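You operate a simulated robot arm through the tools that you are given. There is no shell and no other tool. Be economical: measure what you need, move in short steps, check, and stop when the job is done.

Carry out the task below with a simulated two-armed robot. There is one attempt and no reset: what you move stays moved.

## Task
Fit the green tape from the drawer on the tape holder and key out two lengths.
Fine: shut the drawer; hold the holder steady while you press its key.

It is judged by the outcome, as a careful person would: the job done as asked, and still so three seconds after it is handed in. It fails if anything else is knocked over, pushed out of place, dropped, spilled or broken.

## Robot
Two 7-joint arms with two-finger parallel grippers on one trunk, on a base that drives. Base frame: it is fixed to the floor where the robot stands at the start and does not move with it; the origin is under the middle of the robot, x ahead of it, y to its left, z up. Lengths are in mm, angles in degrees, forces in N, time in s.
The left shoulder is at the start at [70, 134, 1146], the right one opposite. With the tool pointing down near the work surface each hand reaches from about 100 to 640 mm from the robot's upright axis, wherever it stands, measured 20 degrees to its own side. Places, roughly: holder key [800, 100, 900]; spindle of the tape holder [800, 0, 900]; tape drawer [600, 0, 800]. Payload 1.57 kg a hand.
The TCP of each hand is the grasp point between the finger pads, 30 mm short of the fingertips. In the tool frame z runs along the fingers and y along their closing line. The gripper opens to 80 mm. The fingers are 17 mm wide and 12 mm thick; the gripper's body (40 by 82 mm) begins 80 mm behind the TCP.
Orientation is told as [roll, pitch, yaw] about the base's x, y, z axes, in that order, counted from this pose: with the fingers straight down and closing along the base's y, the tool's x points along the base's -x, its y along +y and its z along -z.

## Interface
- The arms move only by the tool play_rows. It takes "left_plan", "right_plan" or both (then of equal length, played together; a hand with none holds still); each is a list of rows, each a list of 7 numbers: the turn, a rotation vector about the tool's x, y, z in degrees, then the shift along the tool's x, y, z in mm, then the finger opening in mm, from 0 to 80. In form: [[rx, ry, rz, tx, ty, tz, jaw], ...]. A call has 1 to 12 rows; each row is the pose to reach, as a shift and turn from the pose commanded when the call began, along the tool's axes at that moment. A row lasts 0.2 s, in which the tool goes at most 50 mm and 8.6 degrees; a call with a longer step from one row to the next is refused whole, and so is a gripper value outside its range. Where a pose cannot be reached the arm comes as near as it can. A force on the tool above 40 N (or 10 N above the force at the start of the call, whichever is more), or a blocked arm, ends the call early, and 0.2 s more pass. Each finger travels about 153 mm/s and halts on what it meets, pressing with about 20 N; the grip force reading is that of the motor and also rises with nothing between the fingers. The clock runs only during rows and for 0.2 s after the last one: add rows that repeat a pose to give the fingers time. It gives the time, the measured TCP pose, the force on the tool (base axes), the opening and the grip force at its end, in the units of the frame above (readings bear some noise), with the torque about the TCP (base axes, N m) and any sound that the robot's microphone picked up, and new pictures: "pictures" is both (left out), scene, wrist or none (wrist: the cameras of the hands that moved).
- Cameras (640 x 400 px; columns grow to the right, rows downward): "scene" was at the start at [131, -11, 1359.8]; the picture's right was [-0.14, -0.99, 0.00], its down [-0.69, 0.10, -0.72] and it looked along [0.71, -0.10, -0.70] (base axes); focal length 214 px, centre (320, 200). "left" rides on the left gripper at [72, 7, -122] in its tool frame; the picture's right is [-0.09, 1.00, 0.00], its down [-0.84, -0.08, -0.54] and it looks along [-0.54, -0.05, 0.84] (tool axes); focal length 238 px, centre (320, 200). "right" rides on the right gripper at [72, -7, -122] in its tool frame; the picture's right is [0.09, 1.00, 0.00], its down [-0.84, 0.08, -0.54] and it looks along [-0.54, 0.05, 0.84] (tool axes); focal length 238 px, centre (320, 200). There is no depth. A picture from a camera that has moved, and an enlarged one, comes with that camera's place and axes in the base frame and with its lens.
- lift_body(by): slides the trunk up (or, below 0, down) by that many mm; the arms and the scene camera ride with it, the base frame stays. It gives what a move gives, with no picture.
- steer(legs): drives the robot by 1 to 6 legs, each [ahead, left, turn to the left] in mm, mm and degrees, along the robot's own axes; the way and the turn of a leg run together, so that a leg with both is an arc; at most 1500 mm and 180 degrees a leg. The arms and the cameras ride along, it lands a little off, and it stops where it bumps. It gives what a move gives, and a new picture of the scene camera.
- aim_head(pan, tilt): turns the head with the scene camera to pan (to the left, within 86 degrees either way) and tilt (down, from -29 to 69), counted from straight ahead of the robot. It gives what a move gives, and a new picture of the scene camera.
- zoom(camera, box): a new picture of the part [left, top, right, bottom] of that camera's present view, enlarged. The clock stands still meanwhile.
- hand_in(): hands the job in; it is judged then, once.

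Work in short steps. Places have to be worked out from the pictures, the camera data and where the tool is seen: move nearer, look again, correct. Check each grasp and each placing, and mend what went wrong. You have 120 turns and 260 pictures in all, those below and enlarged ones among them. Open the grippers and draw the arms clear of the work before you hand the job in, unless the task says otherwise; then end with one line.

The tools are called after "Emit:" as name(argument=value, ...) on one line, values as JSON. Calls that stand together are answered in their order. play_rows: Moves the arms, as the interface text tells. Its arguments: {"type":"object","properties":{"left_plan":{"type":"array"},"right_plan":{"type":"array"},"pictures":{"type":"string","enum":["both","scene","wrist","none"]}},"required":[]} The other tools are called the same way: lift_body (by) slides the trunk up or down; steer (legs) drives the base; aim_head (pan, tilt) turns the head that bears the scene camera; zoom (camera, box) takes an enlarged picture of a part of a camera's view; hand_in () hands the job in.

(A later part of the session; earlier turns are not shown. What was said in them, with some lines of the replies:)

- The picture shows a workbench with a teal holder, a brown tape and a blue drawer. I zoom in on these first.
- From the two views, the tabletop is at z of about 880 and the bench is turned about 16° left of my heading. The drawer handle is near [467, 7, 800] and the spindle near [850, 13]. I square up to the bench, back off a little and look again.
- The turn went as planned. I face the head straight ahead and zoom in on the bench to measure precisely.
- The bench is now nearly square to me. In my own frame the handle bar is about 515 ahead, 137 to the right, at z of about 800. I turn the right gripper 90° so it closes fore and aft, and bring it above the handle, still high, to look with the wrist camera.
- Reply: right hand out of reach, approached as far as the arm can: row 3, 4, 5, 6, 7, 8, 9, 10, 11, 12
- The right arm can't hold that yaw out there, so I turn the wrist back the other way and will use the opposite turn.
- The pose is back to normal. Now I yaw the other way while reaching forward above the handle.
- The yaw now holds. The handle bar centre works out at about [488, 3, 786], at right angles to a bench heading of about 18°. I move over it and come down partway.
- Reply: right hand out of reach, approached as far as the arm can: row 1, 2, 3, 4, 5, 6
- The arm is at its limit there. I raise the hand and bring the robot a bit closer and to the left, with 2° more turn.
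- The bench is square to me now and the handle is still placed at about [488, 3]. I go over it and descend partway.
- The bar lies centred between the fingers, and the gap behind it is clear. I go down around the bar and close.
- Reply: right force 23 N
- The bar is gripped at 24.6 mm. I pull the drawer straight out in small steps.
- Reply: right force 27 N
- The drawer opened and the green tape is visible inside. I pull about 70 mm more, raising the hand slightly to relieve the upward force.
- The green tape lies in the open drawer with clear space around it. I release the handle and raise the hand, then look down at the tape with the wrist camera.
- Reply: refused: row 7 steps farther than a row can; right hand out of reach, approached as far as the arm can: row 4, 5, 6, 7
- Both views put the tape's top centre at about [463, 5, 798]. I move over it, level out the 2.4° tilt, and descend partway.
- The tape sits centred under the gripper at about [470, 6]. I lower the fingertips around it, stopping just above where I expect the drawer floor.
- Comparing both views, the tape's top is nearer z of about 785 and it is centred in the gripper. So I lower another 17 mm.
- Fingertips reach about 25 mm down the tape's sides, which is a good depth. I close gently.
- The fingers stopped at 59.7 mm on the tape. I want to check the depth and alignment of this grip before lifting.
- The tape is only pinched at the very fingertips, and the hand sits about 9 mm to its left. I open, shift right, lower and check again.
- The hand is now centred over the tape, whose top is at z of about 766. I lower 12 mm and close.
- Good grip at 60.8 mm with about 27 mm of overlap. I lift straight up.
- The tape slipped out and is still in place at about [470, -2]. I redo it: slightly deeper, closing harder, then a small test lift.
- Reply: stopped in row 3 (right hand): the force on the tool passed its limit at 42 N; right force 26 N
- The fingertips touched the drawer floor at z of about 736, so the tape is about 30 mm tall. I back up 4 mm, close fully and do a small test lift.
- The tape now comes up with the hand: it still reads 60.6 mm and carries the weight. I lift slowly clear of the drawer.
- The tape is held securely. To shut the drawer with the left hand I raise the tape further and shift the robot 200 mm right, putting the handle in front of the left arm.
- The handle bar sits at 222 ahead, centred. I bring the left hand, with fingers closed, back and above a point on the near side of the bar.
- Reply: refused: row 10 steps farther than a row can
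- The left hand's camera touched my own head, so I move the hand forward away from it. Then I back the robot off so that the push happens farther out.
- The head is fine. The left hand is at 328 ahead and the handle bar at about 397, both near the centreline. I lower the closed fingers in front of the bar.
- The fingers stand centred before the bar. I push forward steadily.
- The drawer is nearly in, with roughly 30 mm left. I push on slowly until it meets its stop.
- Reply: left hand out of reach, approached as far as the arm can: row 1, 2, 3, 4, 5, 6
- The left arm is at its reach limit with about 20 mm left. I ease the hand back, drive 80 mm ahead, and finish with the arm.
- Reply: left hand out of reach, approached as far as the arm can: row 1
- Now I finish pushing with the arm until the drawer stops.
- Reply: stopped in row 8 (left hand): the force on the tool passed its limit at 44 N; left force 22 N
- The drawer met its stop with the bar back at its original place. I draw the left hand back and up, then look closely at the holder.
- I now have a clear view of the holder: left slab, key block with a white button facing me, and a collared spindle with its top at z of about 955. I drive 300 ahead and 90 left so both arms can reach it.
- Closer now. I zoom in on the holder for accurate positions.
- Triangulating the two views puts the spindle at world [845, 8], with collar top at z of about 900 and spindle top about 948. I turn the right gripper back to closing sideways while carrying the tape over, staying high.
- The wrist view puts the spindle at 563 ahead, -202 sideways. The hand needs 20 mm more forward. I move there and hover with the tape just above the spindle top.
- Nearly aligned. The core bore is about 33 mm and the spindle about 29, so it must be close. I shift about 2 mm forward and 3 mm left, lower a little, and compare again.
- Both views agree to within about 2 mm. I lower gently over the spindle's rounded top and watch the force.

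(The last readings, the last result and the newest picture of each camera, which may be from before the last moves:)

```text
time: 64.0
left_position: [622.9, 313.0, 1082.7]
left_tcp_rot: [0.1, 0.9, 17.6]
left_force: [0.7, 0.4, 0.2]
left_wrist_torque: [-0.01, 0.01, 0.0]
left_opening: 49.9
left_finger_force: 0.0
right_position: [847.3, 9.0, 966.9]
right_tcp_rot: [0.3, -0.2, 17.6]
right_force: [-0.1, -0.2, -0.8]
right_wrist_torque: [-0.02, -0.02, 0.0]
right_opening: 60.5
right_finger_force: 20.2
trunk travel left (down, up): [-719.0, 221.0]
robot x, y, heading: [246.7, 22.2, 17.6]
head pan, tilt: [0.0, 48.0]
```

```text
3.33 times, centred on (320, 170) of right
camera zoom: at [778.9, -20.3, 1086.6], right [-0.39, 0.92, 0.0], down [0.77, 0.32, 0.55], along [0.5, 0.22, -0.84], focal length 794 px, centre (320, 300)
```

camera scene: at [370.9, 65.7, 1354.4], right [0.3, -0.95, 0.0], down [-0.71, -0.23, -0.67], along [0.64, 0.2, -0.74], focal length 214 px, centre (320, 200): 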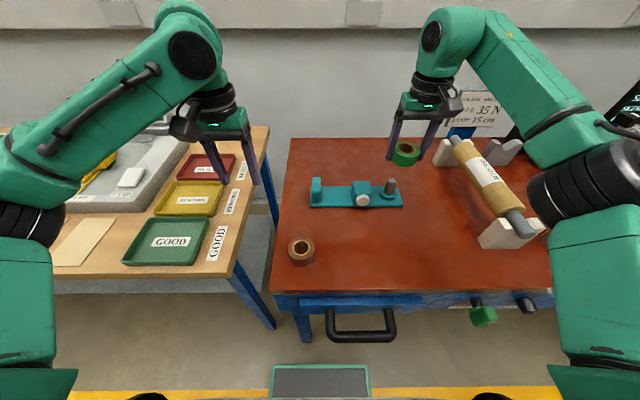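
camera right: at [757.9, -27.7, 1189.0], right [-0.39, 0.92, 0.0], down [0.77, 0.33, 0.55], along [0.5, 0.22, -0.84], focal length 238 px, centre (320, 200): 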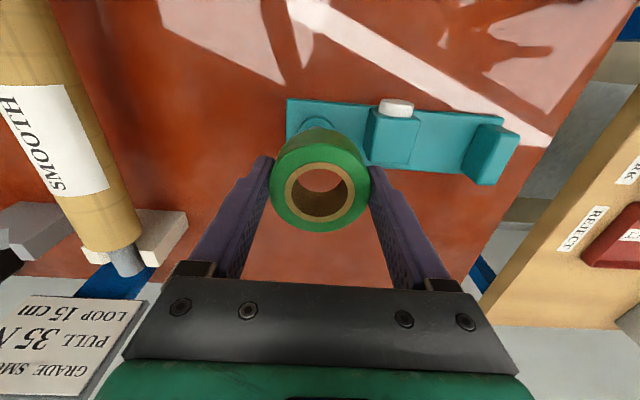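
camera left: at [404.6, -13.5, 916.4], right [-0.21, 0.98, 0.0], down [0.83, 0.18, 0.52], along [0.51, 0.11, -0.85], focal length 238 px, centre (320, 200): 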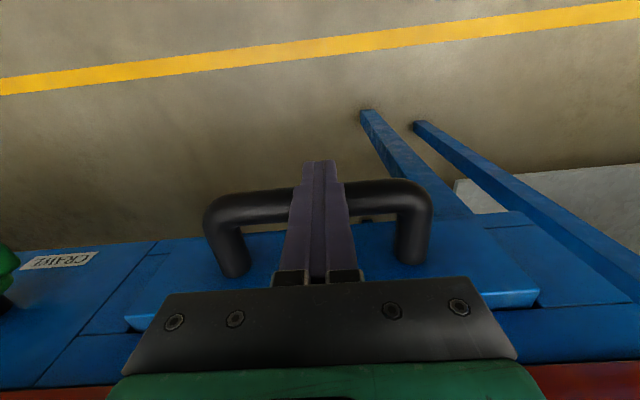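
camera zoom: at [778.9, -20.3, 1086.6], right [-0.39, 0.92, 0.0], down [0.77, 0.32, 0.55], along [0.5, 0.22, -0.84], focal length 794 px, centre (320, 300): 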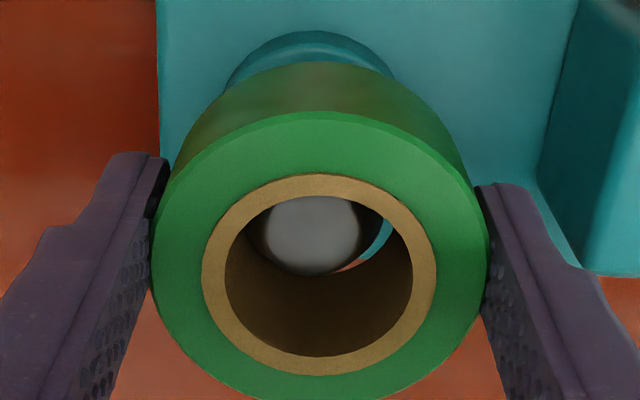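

The spindle tip is inside the bore, about 1.5 mm off to the right. I correct that and continue down slowly.

Emit:
play_rows(right_plan=[[0, 0, 0, 0, -1.5, 0, 0], [0, 0, 0, 0, -1.5, 4, 0], [0, 0, 0, 0, -1.5, 8, 0], [0, 0, 0, 0, -1.5, 12, 0], [0, 0, 0, 0, -1.5, 15, 0]], pictures="none")

Emit:
zoom(camera="right", box=[260, 110, 380, 230])

```text
time: 65.2
left_position: [624.6, 312.3, 1082.8]
left_tcp_rot: [0.1, 0.9, 17.6]
left_force: [0.2, 0.4, -0.2]
left_wrist_torque: [-0.01, 0.01, 0.04]
left_opening: 50.1
left_finger_force: 0.1
right_position: [847.3, 7.4, 950.1]
right_tcp_rot: [0.3, -0.2, 17.5]
right_force: [0.9, -0.1, 0.5]
right_wrist_torque: [0.02, 0.02, -0.01]
right_opening: 60.6
right_finger_force: 20.2
trunk travel left (down, up): [-719.0, 221.0]
robot x, y, heading: [248.4, 25.6, 17.5]
head pan, tilt: [0.0, 48.0]
```

```text
3.33 times, centred on (320, 170) of right
camera zoom: at [779.5, -21.8, 1071.7], right [-0.39, 0.92, 0.0], down [0.77, 0.32, 0.55], along [0.5, 0.22, -0.84], focal length 794 px, centre (320, 300)
```

zoom: 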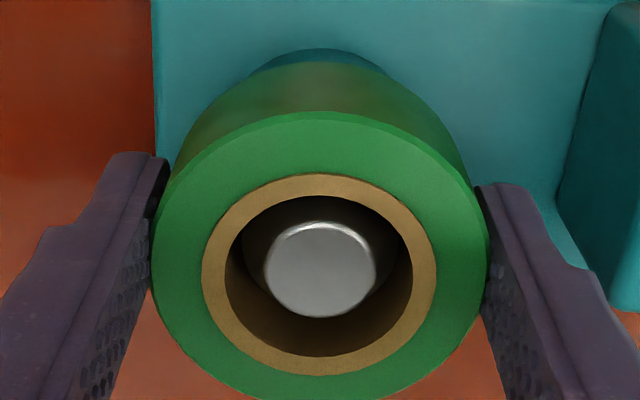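

Well centred with no side force. I continue down until it seats on the collar.

Emit:
play_rows(right_plan=[[0, 0, 0, 0, 0, 5, 0], [0, 0, 0, 0, 0, 10, 0], [0, 0, 0, 0, 0, 14, 0], [0, 0, 0, 0, 0, 17, 0]], pictures="none")

Emit:
zoom(camera="scene", box=[370, 150, 430, 205])

```text
time: 66.2
left_position: [623.7, 310.9, 1083.2]
left_tcp_rot: [0.1, 0.9, 17.7]
left_force: [0.3, 0.4, -0.6]
left_wrist_torque: [0.03, 0.01, 0.01]
left_opening: 49.8
left_finger_force: 0.1
right_position: [846.9, 7.2, 935.0]
right_tcp_rot: [0.3, -0.5, 17.6]
right_force: [2.3, -1.2, 10.0]
right_wrist_torque: [-0.18, 0.09, 0.05]
right_opening: 60.7
right_finger_force: 19.9
trunk travel left (down, up): [-719.0, 221.0]
robot x, y, heading: [247.1, 27.4, 17.9]
head pan, tilt: [0.0, 48.0]
```

```text
7.27 times, centred on (400, 178) of scene
camera zoom: at [368.9, 64.9, 1354.9], right [0.3, -0.95, 0.0], down [-0.71, -0.23, -0.67], along [0.64, 0.2, -0.74], focal length 1560 px, centre (-262, 364)
```

zoom: 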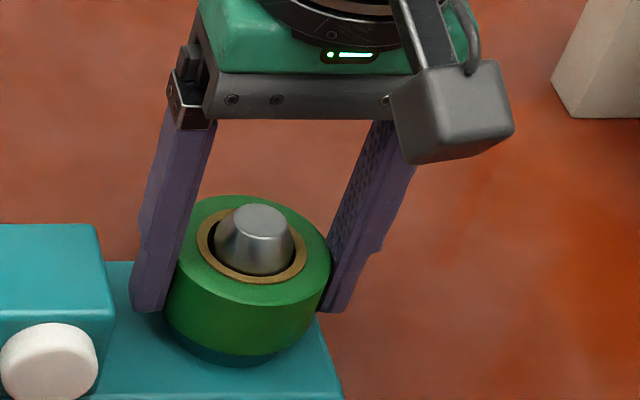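

The tape is seated on the collar with a 10 N contact. I open modestly, because the key block is close, and rise straight up.

Emit:
play_rows(right_plan=[[0, 0, 0, 0, 0, -0.5, 66], [0, 0, 0, 0, 0, -0.5, 70], [0, 0, 0, 0, 0, -0.5, 70], [0, 0, 0, 0, 0, -15, 70], [0, 0, 0, 0, 0, -40, 70], [0, 0, 0, 0, 0, -80, 70], [0, 0, 0, 0, 0, -120, 70]], pictures="wrist")

Emit:
zoom(camera="scene", box=[295, 150, 425, 225])

```text
time: 67.8
left_position: [623.3, 313.6, 1082.9]
left_tcp_rot: [-0.1, 1.0, 17.6]
left_force: [-0.6, -0.3, -0.7]
left_wrist_torque: [0.02, 0.0, 0.02]
left_opening: 50.1
left_finger_force: 0.0
right_position: [846.1, 6.6, 1054.4]
right_tcp_rot: [0.2, -0.3, 17.6]
right_force: [-0.3, -0.9, 0.1]
right_wrist_torque: [-0.03, 0.02, -0.01]
right_opening: 70.0
right_finger_force: 0.1
trunk travel left (down, up): [-719.0, 221.0]
robot x, y, heading: [248.1, 27.3, 17.5]
head pan, tilt: [0.0, 48.0]
camera right: at [778.8, -21.9, 1175.8], right [-0.39, 0.92, 0.0], down [0.77, 0.32, 0.55], along [0.5, 0.22, -0.84], focal length 238 px, centre (320, 200)
```

right: 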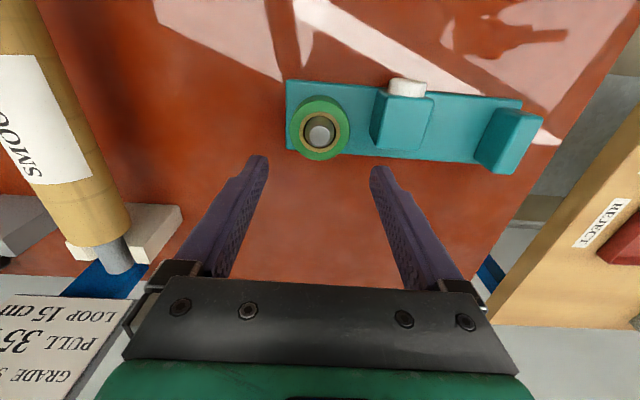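

```text
4.92 times, centred on (360, 188) of scene
camera zoom: at [369.3, 65.8, 1354.6], right [0.3, -0.95, 0.0], down [-0.71, -0.23, -0.67], along [0.64, 0.2, -0.74], focal length 1056 px, centre (123, 262)
```

zoom: 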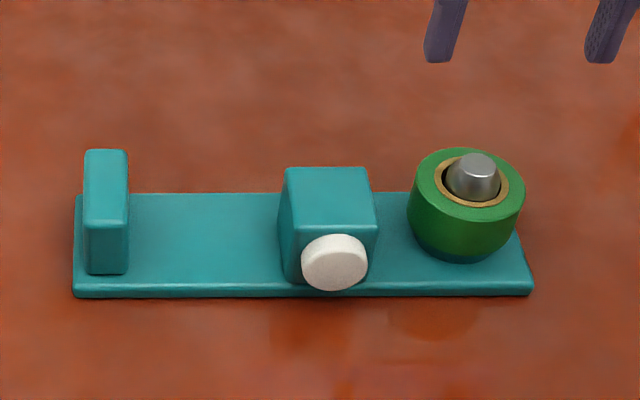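

The green tape is fitted squarely on the spindle. Next, the left hand goes above the holder's left slab (world about [782, 208], 25 mm wide, top z about 936) to hold it steady.

Emit:
play_rows(left_plan=[[0, 0, 0, -30, -37, 0, 60], [0, 0, 0, -60, -74, 0, 60], [0, 0, 0, -90, -111, 0, 60], [0, 0, 0, -119, -148, 10, 60], [0, 0, 0, -119, -148, 50, 60], [0, 0, 0, -119, -148, 80, 60]])

```text
time: 69.2
left_position: [780.3, 207.3, 999.4]
left_tcp_rot: [0.1, 1.0, 17.6]
left_force: [0.6, -0.5, 0.0]
left_wrist_torque: [-0.03, 0.01, -0.03]
left_opening: 60.3
left_finger_force: 0.0
right_position: [849.3, 8.5, 1053.7]
right_tcp_rot: [0.2, -0.2, 17.6]
right_force: [-0.2, -1.1, 0.1]
right_wrist_torque: [-0.01, -0.01, -0.04]
right_opening: 70.0
right_finger_force: 0.0
trunk travel left (down, up): [-719.0, 221.0]
robot x, y, heading: [250.1, 27.3, 17.8]
head pan, tilt: [0.0, 48.0]
camera scene: at [370.7, 65.9, 1354.5], right [0.3, -0.95, 0.0], down [-0.71, -0.23, -0.67], along [0.64, 0.2, -0.74], focal length 214 px, centre (320, 200)
camera left: at [713.0, 192.4, 1123.5], right [-0.21, 0.98, 0.0], down [0.83, 0.18, 0.53], along [0.52, 0.11, -0.85], focal length 238 px, centre (320, 200)
```

scene: 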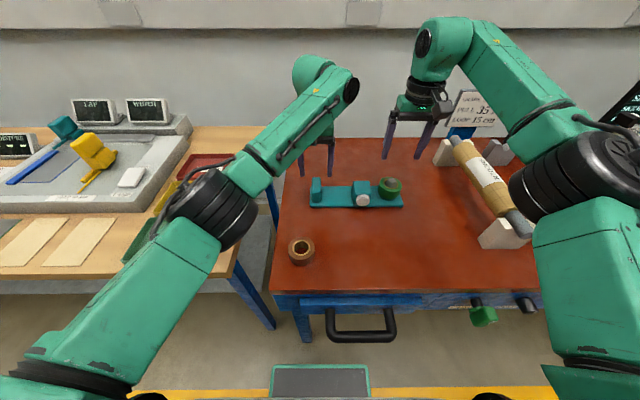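
left: 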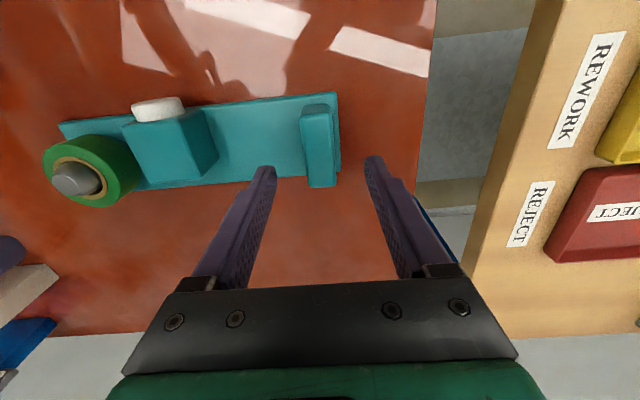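

The slab is centred between the left fingers and parallel to them. I lower and close gently on it.

Emit:
play_rows(left_plan=[[0, 0, 0, 4, -1, 30, 60], [0, 0, 0, 5, -1, 55, 60], [0, 0, 0, 5, -1, 66, 60], [0, 0, 0, 5, -1, 66, 45], [0, 0, 0, 5, -1, 66, 32]])

Emit:
zoom(camera="scene", box=[285, 140, 425, 225])

```text
time: 70.4
left_position: [775.2, 203.0, 933.8]
left_tcp_rot: [0.1, 1.0, 17.6]
left_force: [0.1, 0.2, 0.4]
left_wrist_torque: [-0.06, -0.03, 0.0]
left_opening: 31.9
left_finger_force: 0.1
right_position: [848.2, 6.6, 1055.1]
right_tcp_rot: [0.3, -0.3, 17.7]
right_force: [0.6, 0.4, -0.3]
right_wrist_torque: [-0.02, -0.02, -0.01]
right_opening: 69.9
right_finger_force: 0.1
trunk travel left (down, up): [-719.0, 221.0]
robot x, y, heading: [250.0, 27.5, 17.9]
head pan, tilt: [0.0, 48.0]
camera scene: at [370.4, 65.0, 1354.5], right [0.3, -0.95, 0.0], down [-0.71, -0.23, -0.67], along [0.64, 0.2, -0.74], focal length 214 px, centre (320, 200)
camera left: at [707.4, 188.5, 1058.1], right [-0.21, 0.98, 0.0], down [0.83, 0.18, 0.53], along [0.51, 0.11, -0.85], focal length 238 px, centre (320, 200)
```

scene: 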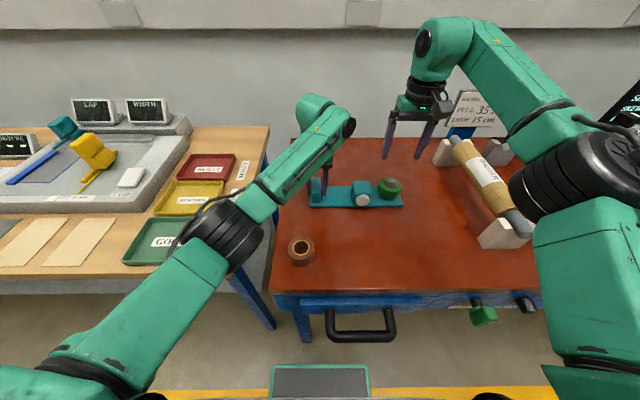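
left: 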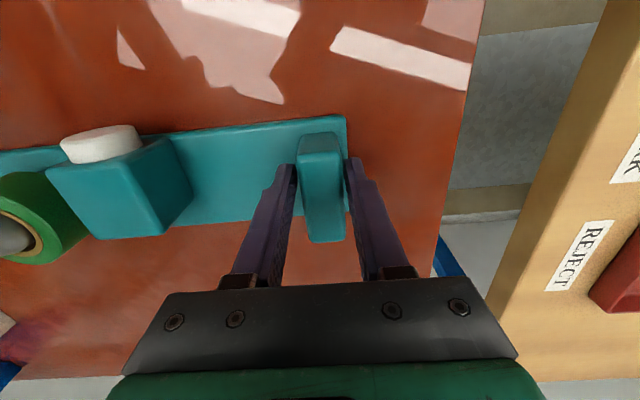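

```text
4.57 times, centred on (355, 182) of scene
camera zoom: at [370.4, 65.0, 1354.5], right [0.3, -0.95, 0.0], down [-0.71, -0.23, -0.67], along [0.64, 0.2, -0.74], focal length 980 px, centre (160, 280)
```

zoom: 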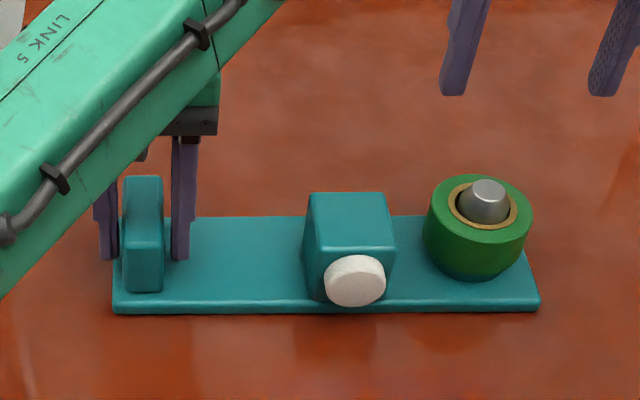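

The slab is centred with a few mm either side. I close fully to grip it.

Emit:
play_rows(left_plan=[[0, 0, 0, 0, 0, 0, 26], [0, 0, 0, 0, 0, 0, 20], [0, 0, 0, 0, 0, 0, 10], [0, 0, 0, 0, 0, 0, 0]], pictures="none")

Emit:
zoom(camera="scene", box=[285, 140, 425, 225])

```text
time: 71.4
left_position: [774.5, 203.7, 933.9]
left_tcp_rot: [0.0, 0.9, 17.6]
left_force: [-0.2, -0.4, 1.3]
left_wrist_torque: [-0.09, -0.05, 0.2]
left_opening: 25.6
left_finger_force: 20.2
right_position: [848.0, 7.3, 1053.6]
right_tcp_rot: [0.3, -0.3, 17.6]
right_force: [0.0, 0.6, -0.5]
right_wrist_torque: [0.03, -0.04, 0.01]
right_opening: 70.1
right_finger_force: 0.0
trunk travel left (down, up): [-719.0, 221.0]
robot x, y, heading: [245.0, 25.6, 17.8]
head pan, tilt: [0.0, 48.0]
```

```text
4.57 times, centred on (355, 182) of scene
camera zoom: at [370.5, 65.3, 1354.5], right [0.3, -0.95, 0.0], down [-0.71, -0.23, -0.67], along [0.64, 0.2, -0.74], focal length 980 px, centre (160, 280)
```

zoom: 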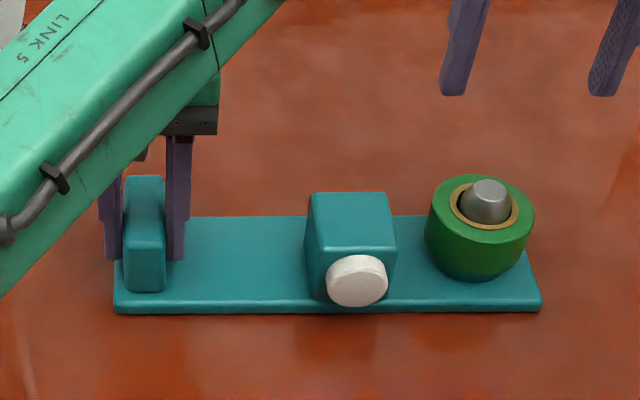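

The holder is gripped at 25.6 mm. The white key's centre is near world [785, 73, 912]. I bring the right hand, fingers closed, back and down in front of the key.

Emit:
play_rows(right_plan=[[0, 0, 0, 35, 0, 0, 50], [0, 0, 0, 77, 0, 0, 30], [0, 0, 0, 80, 40, 0, 10], [0, 0, 0, 80, 81, 0, 0], [0, 0, 0, 80, 81, 40, 0], [0, 0, 0, 80, 81, 80, 0], [0, 0, 0, 80, 81, 110, 0], [0, 0, 0, 80, 81, 126, 0]], pictures="wrist")

Emit:
zoom(camera="scene", box=[285, 140, 425, 225])

```text
time: 73.2
left_position: [776.0, 203.5, 933.9]
left_tcp_rot: [0.2, 0.9, 17.6]
left_force: [-0.1, -0.5, 0.3]
left_wrist_torque: [-0.07, -0.05, 0.06]
left_opening: 25.3
left_finger_force: 19.7
right_position: [747.4, 61.0, 927.0]
right_tcp_rot: [0.2, -0.3, 17.6]
right_force: [-0.4, 0.0, 0.4]
right_wrist_torque: [-0.03, 0.02, 0.0]
right_opening: 0.0
right_finger_force: 20.0
trunk travel left (down, up): [-719.0, 221.0]
robot x, y, heading: [249.3, 27.3, 17.5]
head pan, tilt: [0.0, 48.0]
camera right: at [678.3, 31.0, 1047.9], right [-0.39, 0.92, 0.0], down [0.77, 0.32, 0.55], along [0.5, 0.22, -0.84], focal length 238 px, centre (320, 200)
```

right: 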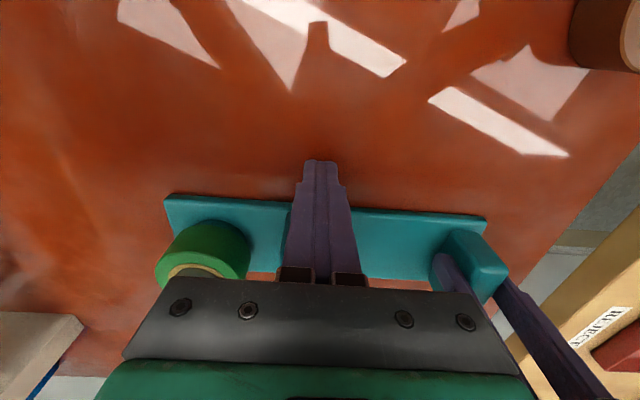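

```text
4.57 times, centred on (355, 182) of scene
camera zoom: at [370.5, 65.2, 1354.5], right [0.3, -0.95, 0.0], down [-0.71, -0.23, -0.67], along [0.64, 0.2, -0.74], focal length 980 px, centre (160, 280)
```

zoom: 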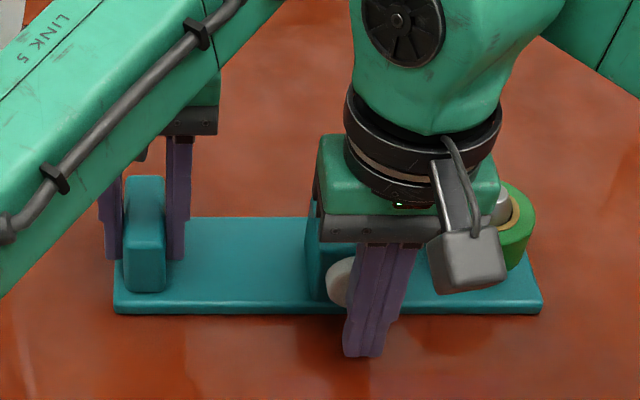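

The finger is lined up with the key sideways and in height. I advance until contact, reading forces, in small steps.

Emit:
play_rows(right_plan=[[0, 0, 0, -8, 0, 0, 0], [0, 0, 0, -15, 0, 0, 0], [0, 0, 0, -19, 0, 0, 0], [0, 0, 0, -22, 0, 0, 0]], pictures="none")

Emit:
zoom(camera="scene", box=[285, 140, 425, 225])

```text
time: 74.2
left_position: [776.1, 203.5, 935.1]
left_tcp_rot: [0.1, 0.9, 17.6]
left_force: [2.7, -0.6, 0.4]
left_wrist_torque: [-0.12, 0.06, 0.27]
left_opening: 25.3
left_finger_force: 20.0
right_position: [767.2, 66.1, 927.3]
right_tcp_rot: [0.3, -0.3, 17.7]
right_force: [-3.3, 0.6, 0.4]
right_wrist_torque: [-0.01, -0.02, 0.0]
right_opening: 0.1
right_finger_force: 20.3
trunk travel left (down, up): [-719.0, 221.0]
robot x, y, heading: [244.9, 22.5, 17.6]
head pan, tilt: [0.0, 48.0]
heard: click
```

```text
4.57 times, centred on (355, 182) of scene
camera zoom: at [370.3, 65.3, 1354.5], right [0.3, -0.95, 0.0], down [-0.71, -0.23, -0.67], along [0.64, 0.2, -0.74], focal length 980 px, centre (160, 280)
```

zoom: 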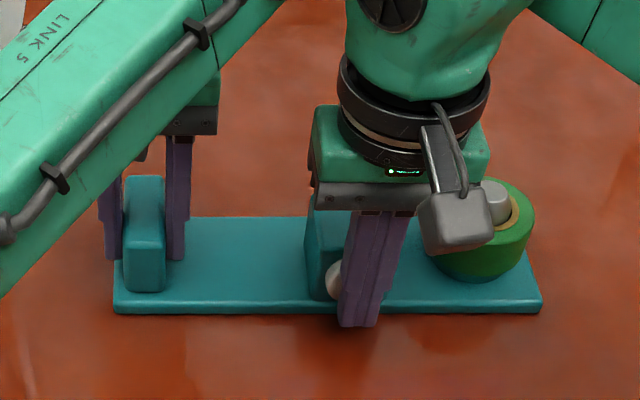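

A click was heard at about 3 N: the key went in once. I back off fully and look at the result.

Emit:
play_rows(right_plan=[[0, 0, 0, 8, 0, 0, 0], [0, 0, 0, 20, 0, 0, 0], [0, 0, 0, 30, 0, 0, 0], [0, 0, 0, 30, 0, 0, 0]], pictures="wrist")

Emit:
zoom(camera="scene", box=[285, 140, 425, 225])

Emit:
zoom(camera="left", box=[0, 80, 320, 280])

```text
time: 75.2
left_position: [776.7, 204.5, 934.5]
left_tcp_rot: [0.1, 1.1, 17.6]
left_force: [-0.2, 0.5, -0.4]
left_wrist_torque: [-0.02, -0.09, 0.09]
left_opening: 25.6
left_finger_force: 20.0
right_position: [738.5, 57.6, 927.1]
right_tcp_rot: [0.4, -0.3, 17.6]
right_force: [0.5, -0.2, 0.0]
right_wrist_torque: [0.0, 0.0, 0.03]
right_opening: 0.0
right_finger_force: 20.2
trunk travel left (down, up): [-719.0, 221.0]
robot x, y, heading: [248.6, 24.0, 17.9]
head pan, tilt: [0.0, 48.0]
camera right: at [670.9, 29.1, 1048.6], right [-0.39, 0.92, 0.0], down [0.77, 0.32, 0.55], along [0.5, 0.22, -0.84], focal length 238 px, centre (320, 200)
```

right: 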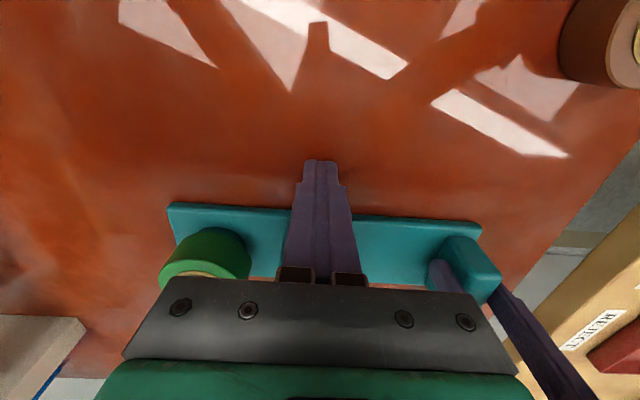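

```text
4.57 times, centred on (355, 182) of scene
camera zoom: at [370.4, 65.4, 1354.5], right [0.3, -0.95, 0.0], down [-0.71, -0.23, -0.67], along [0.64, 0.2, -0.74], focal length 980 px, centre (160, 280)
```

zoom: 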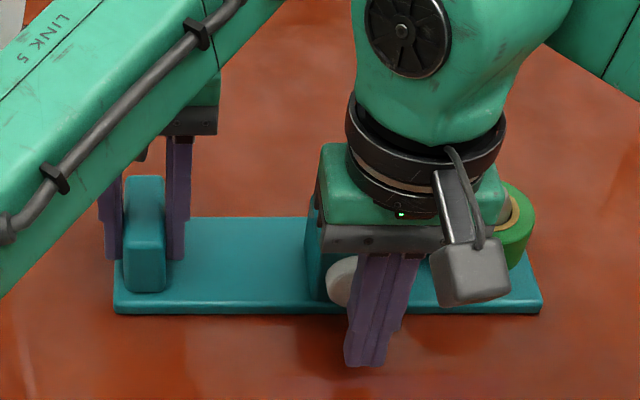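

```text
2.00 times, centred on (160, 180) of left
camera zoom: at [707.4, 188.9, 1058.2], right [-0.21, 0.98, 0.0], down [0.83, 0.18, 0.53], along [0.51, 0.11, -0.85], focal length 477 px, centre (640, 240)
```

zoom: 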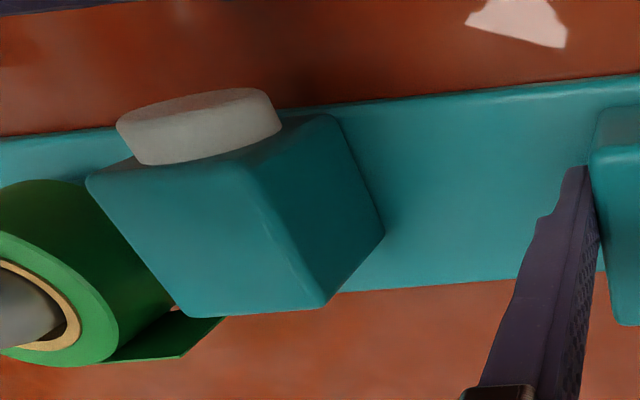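

One length of green tape has come out behind the block, and the key has sprung back. I press a second time the same way.

Emit:
play_rows(right_plan=[[0, 0, 0, -12, 0, 0, 0], [0, 0, 0, -22, 0, 0, 0], [0, 0, 0, -27, 0, 0, 0], [0, 0, 0, -30, 0, 0, 0]], pictures="none")

Emit:
zoom(camera="left", box=[0, 80, 320, 280])

```text
time: 76.2
left_position: [776.7, 204.3, 934.0]
left_tcp_rot: [0.1, 1.1, 17.6]
left_force: [3.2, -0.4, -0.2]
left_wrist_torque: [-0.12, 0.06, 0.31]
left_opening: 25.9
left_finger_force: 20.4
right_position: [768.0, 67.3, 926.2]
right_tcp_rot: [0.3, -0.3, 17.8]
right_force: [-3.7, -0.8, 1.1]
right_wrist_torque: [0.01, -0.01, 0.0]
right_opening: 0.2
right_finger_force: 19.6
trunk travel left (down, up): [-719.0, 221.0]
robot x, y, heading: [247.5, 28.2, 17.7]
head pan, tilt: [0.0, 48.0]
heard: click
```

```text
2.00 times, centred on (160, 180) of left
camera zoom: at [707.4, 188.8, 1058.2], right [-0.21, 0.98, 0.0], down [0.83, 0.18, 0.53], along [0.52, 0.11, -0.85], focal length 477 px, centre (640, 240)
```

zoom: 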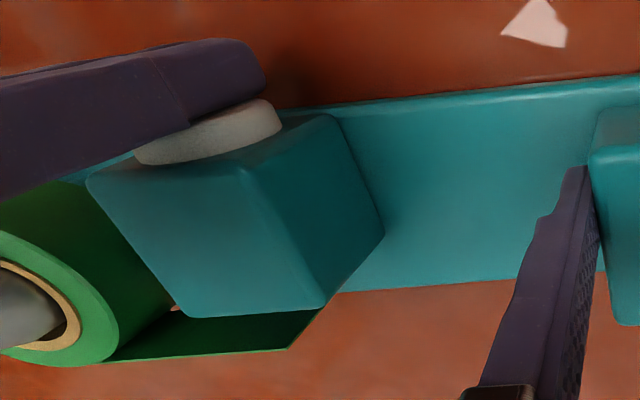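

A second click, and the strip is now twice as long. I back the right hand off and raise it clear while the left still holds.

Emit:
play_rows(right_plan=[[0, 0, 0, 12, 0, 0, 0], [0, 0, 0, 40, 0, 0, 0], [0, 0, 0, 60, 0, -20, 0], [0, 0, 0, 70, 0, -60, 0], [0, 0, 0, 80, 0, -105, 0], [0, 0, 0, 90, -20, -150, 0], [0, 0, 0, 90, -50, -180, 0]], pictures="none")

Emit:
play_rows(left_plan=[[0, 0, 0, 0, 0, 0, 30], [0, 0, 0, 0, 0, 0, 42], [0, 0, 0, 0, 0, 0, 46], [0, 0, 0, 0, 0, -20, 46], [0, 0, 0, 0, 0, -60, 46], [0, 0, 0, 0, 0, -105, 46], [0, 0, 0, 30, 20, -140, 46], [0, 0, 0, 70, 40, -150, 46], [0, 0, 0, 115, 50, -150, 46]], pictures="scene")

Emit:
zoom(camera="scene", box=[275, 130, 435, 235])

```text
refused: row 6 steps farther than a row can; nothing moved
```

```text
refused: row 7 steps farther than a row can; nothing moved
```

```text
3.81 times, centred on (355, 182) of scene
camera zoom: at [370.3, 65.3, 1354.5], right [0.3, -0.95, 0.0], down [-0.71, -0.23, -0.67], along [0.64, 0.2, -0.74], focal length 817 px, centre (187, 267)
```

zoom: 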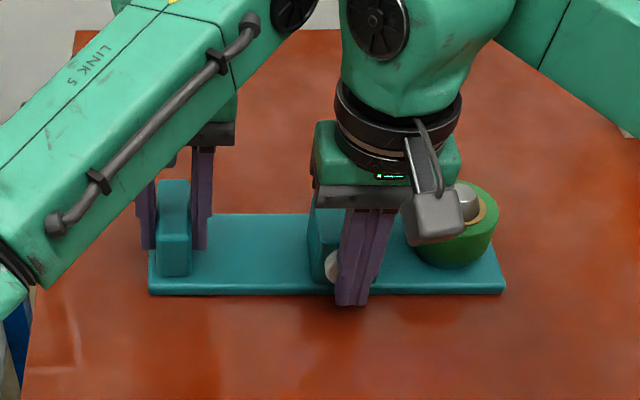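

Both moves were refused for step size, so nothing moved. I repeat the right-hand withdrawal with smaller steps.

Emit:
play_rows(right_plan=[[0, 0, 0, 12, 0, 0, 0], [0, 0, 0, 40, 0, 0, 0], [0, 0, 0, 60, 0, -20, 0], [0, 0, 0, 70, 0, -60, 0], [0, 0, 0, 80, 0, -100, 0], [0, 0, 0, 90, -15, -140, 0], [0, 0, 0, 90, -45, -170, 0]], pictures="none")

Emit:
zoom(camera="scene", box=[275, 130, 435, 235])

```text
time: 77.8
left_position: [775.7, 202.8, 934.5]
left_tcp_rot: [0.1, 1.0, 17.7]
left_force: [-0.5, -0.8, 0.4]
left_wrist_torque: [-0.13, 0.01, 0.02]
left_opening: 25.8
left_finger_force: 20.5
right_position: [695.8, -4.2, 1097.6]
right_tcp_rot: [0.4, -0.3, 17.7]
right_force: [-0.8, 0.1, -0.4]
right_wrist_torque: [0.01, 0.01, -0.03]
right_opening: 0.0
right_finger_force: 20.0
trunk travel left (down, up): [-719.0, 221.0]
robot x, y, heading: [247.8, 23.2, 18.0]
head pan, tilt: [0.0, 48.0]
```

```text
3.81 times, centred on (355, 182) of scene
camera zoom: at [369.7, 63.9, 1354.6], right [0.3, -0.95, 0.0], down [-0.71, -0.23, -0.67], along [0.64, 0.2, -0.74], focal length 817 px, centre (187, 267)
```

zoom: 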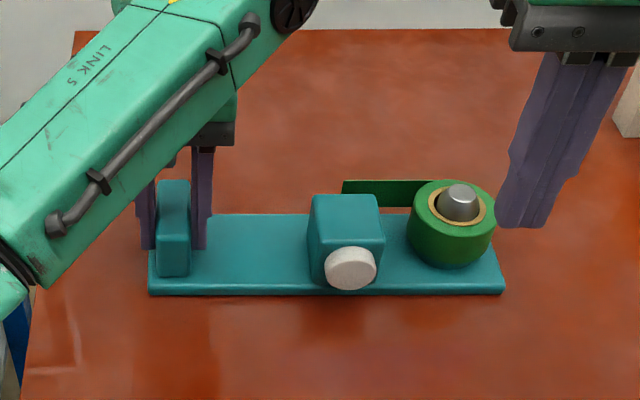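

The strip is out two lengths and the right hand is clear. Now I release the slab and raise the left hand straight up, then back.

Emit:
play_rows(left_plan=[[0, 0, 0, 0, 0, 0, 32], [0, 0, 0, 0, 0, 0, 42], [0, 0, 0, 0, 0, 0, 46], [0, 0, 0, 0, 0, -20, 46], [0, 0, 0, 0, 0, -60, 46], [0, 0, 0, 0, 0, -100, 46], [0, 0, 0, 15, 15, -135, 46], [0, 0, 0, 50, 30, -150, 46], [0, 0, 0, 90, 45, -150, 46]], right_plan=[[0, 0, 0, 0, 0, 0, 10], [0, 0, 0, 0, 0, 0, 30], [0, 0, 0, 0, 0, 0, 50], [0, 0, 0, 10, 0, 0, 50], [0, 0, 0, 20, 0, 0, 50], [0, 0, 0, 40, 0, 0, 50], [0, 0, 0, 60, -20, 0, 50], [0, 0, 0, 80, -40, 0, 50], [0, 0, 0, 100, -50, 0, 50]], pictures="scene")

Emit:
zoom(camera="scene", box=[275, 130, 435, 235])

```text
time: 79.8
left_position: [676.3, 221.4, 1086.0]
left_tcp_rot: [0.1, 1.1, 17.7]
left_force: [0.3, 0.6, -0.2]
left_wrist_torque: [-0.01, -0.06, -0.01]
left_opening: 46.0
left_finger_force: 0.1
right_position: [612.5, -80.6, 1097.0]
right_tcp_rot: [0.1, -0.4, 17.6]
right_force: [-0.4, 0.9, 0.3]
right_wrist_torque: [0.02, -0.05, 0.04]
right_opening: 50.1
right_finger_force: 0.0
trunk travel left (down, up): [-719.0, 221.0]
robot x, y, heading: [246.8, 29.2, 17.7]
head pan, tilt: [0.0, 48.0]
camera scene: at [367.5, 65.8, 1354.8], right [0.3, -0.95, 0.0], down [-0.71, -0.23, -0.67], along [0.64, 0.2, -0.74], focal length 214 px, centre (320, 200)
```

scene: 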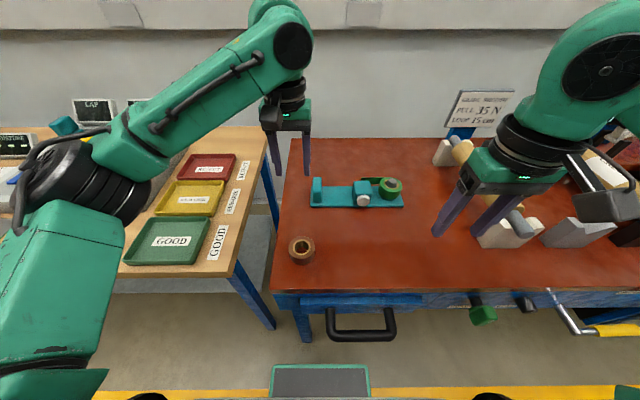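

```text
3.81 times, centred on (355, 182) of scene
camera zoom: at [367.5, 65.8, 1354.8], right [0.3, -0.95, 0.0], down [-0.71, -0.23, -0.67], along [0.64, 0.2, -0.74], focal length 817 px, centre (187, 267)
```

zoom: 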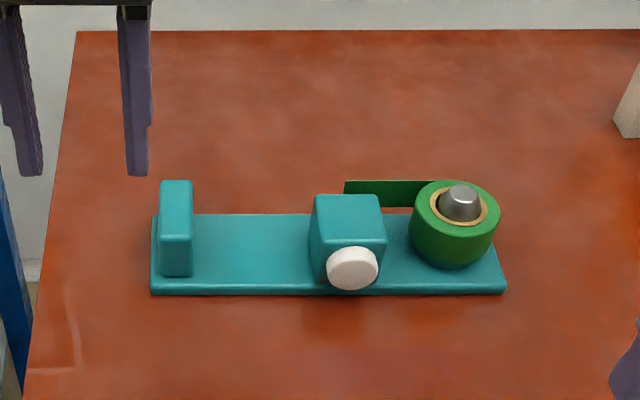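

Tape, strip and holder are in order. I check once that the drawer is fully shut.

Emit:
zoom(camera="scene", box=[260, 270, 460, 370])

```text
3.20 times, centred on (360, 320) of scene
camera zoom: at [367.5, 65.8, 1354.8], right [0.3, -0.95, 0.0], down [-0.71, -0.23, -0.67], along [0.64, 0.2, -0.74], focal length 686 px, centre (192, -184)
```

zoom: 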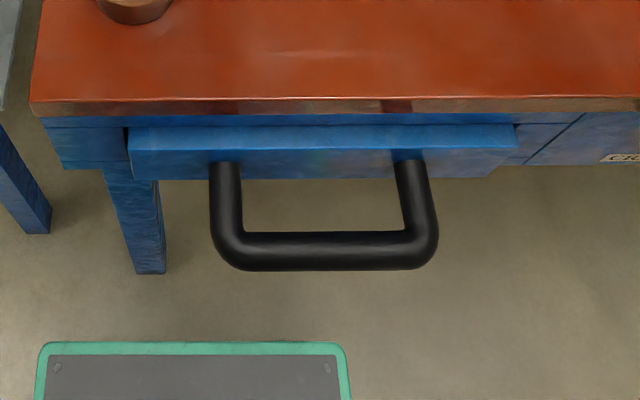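

The drawer is against its stop, as it was at the start, and both hands are open and clear. I hand the job in.

Emit:
hand_in()

```text
The job is handed in.
```

The green tape is on the spindle, the key clicked twice for two lengths while the holder was held steady, and the drawer is shut.
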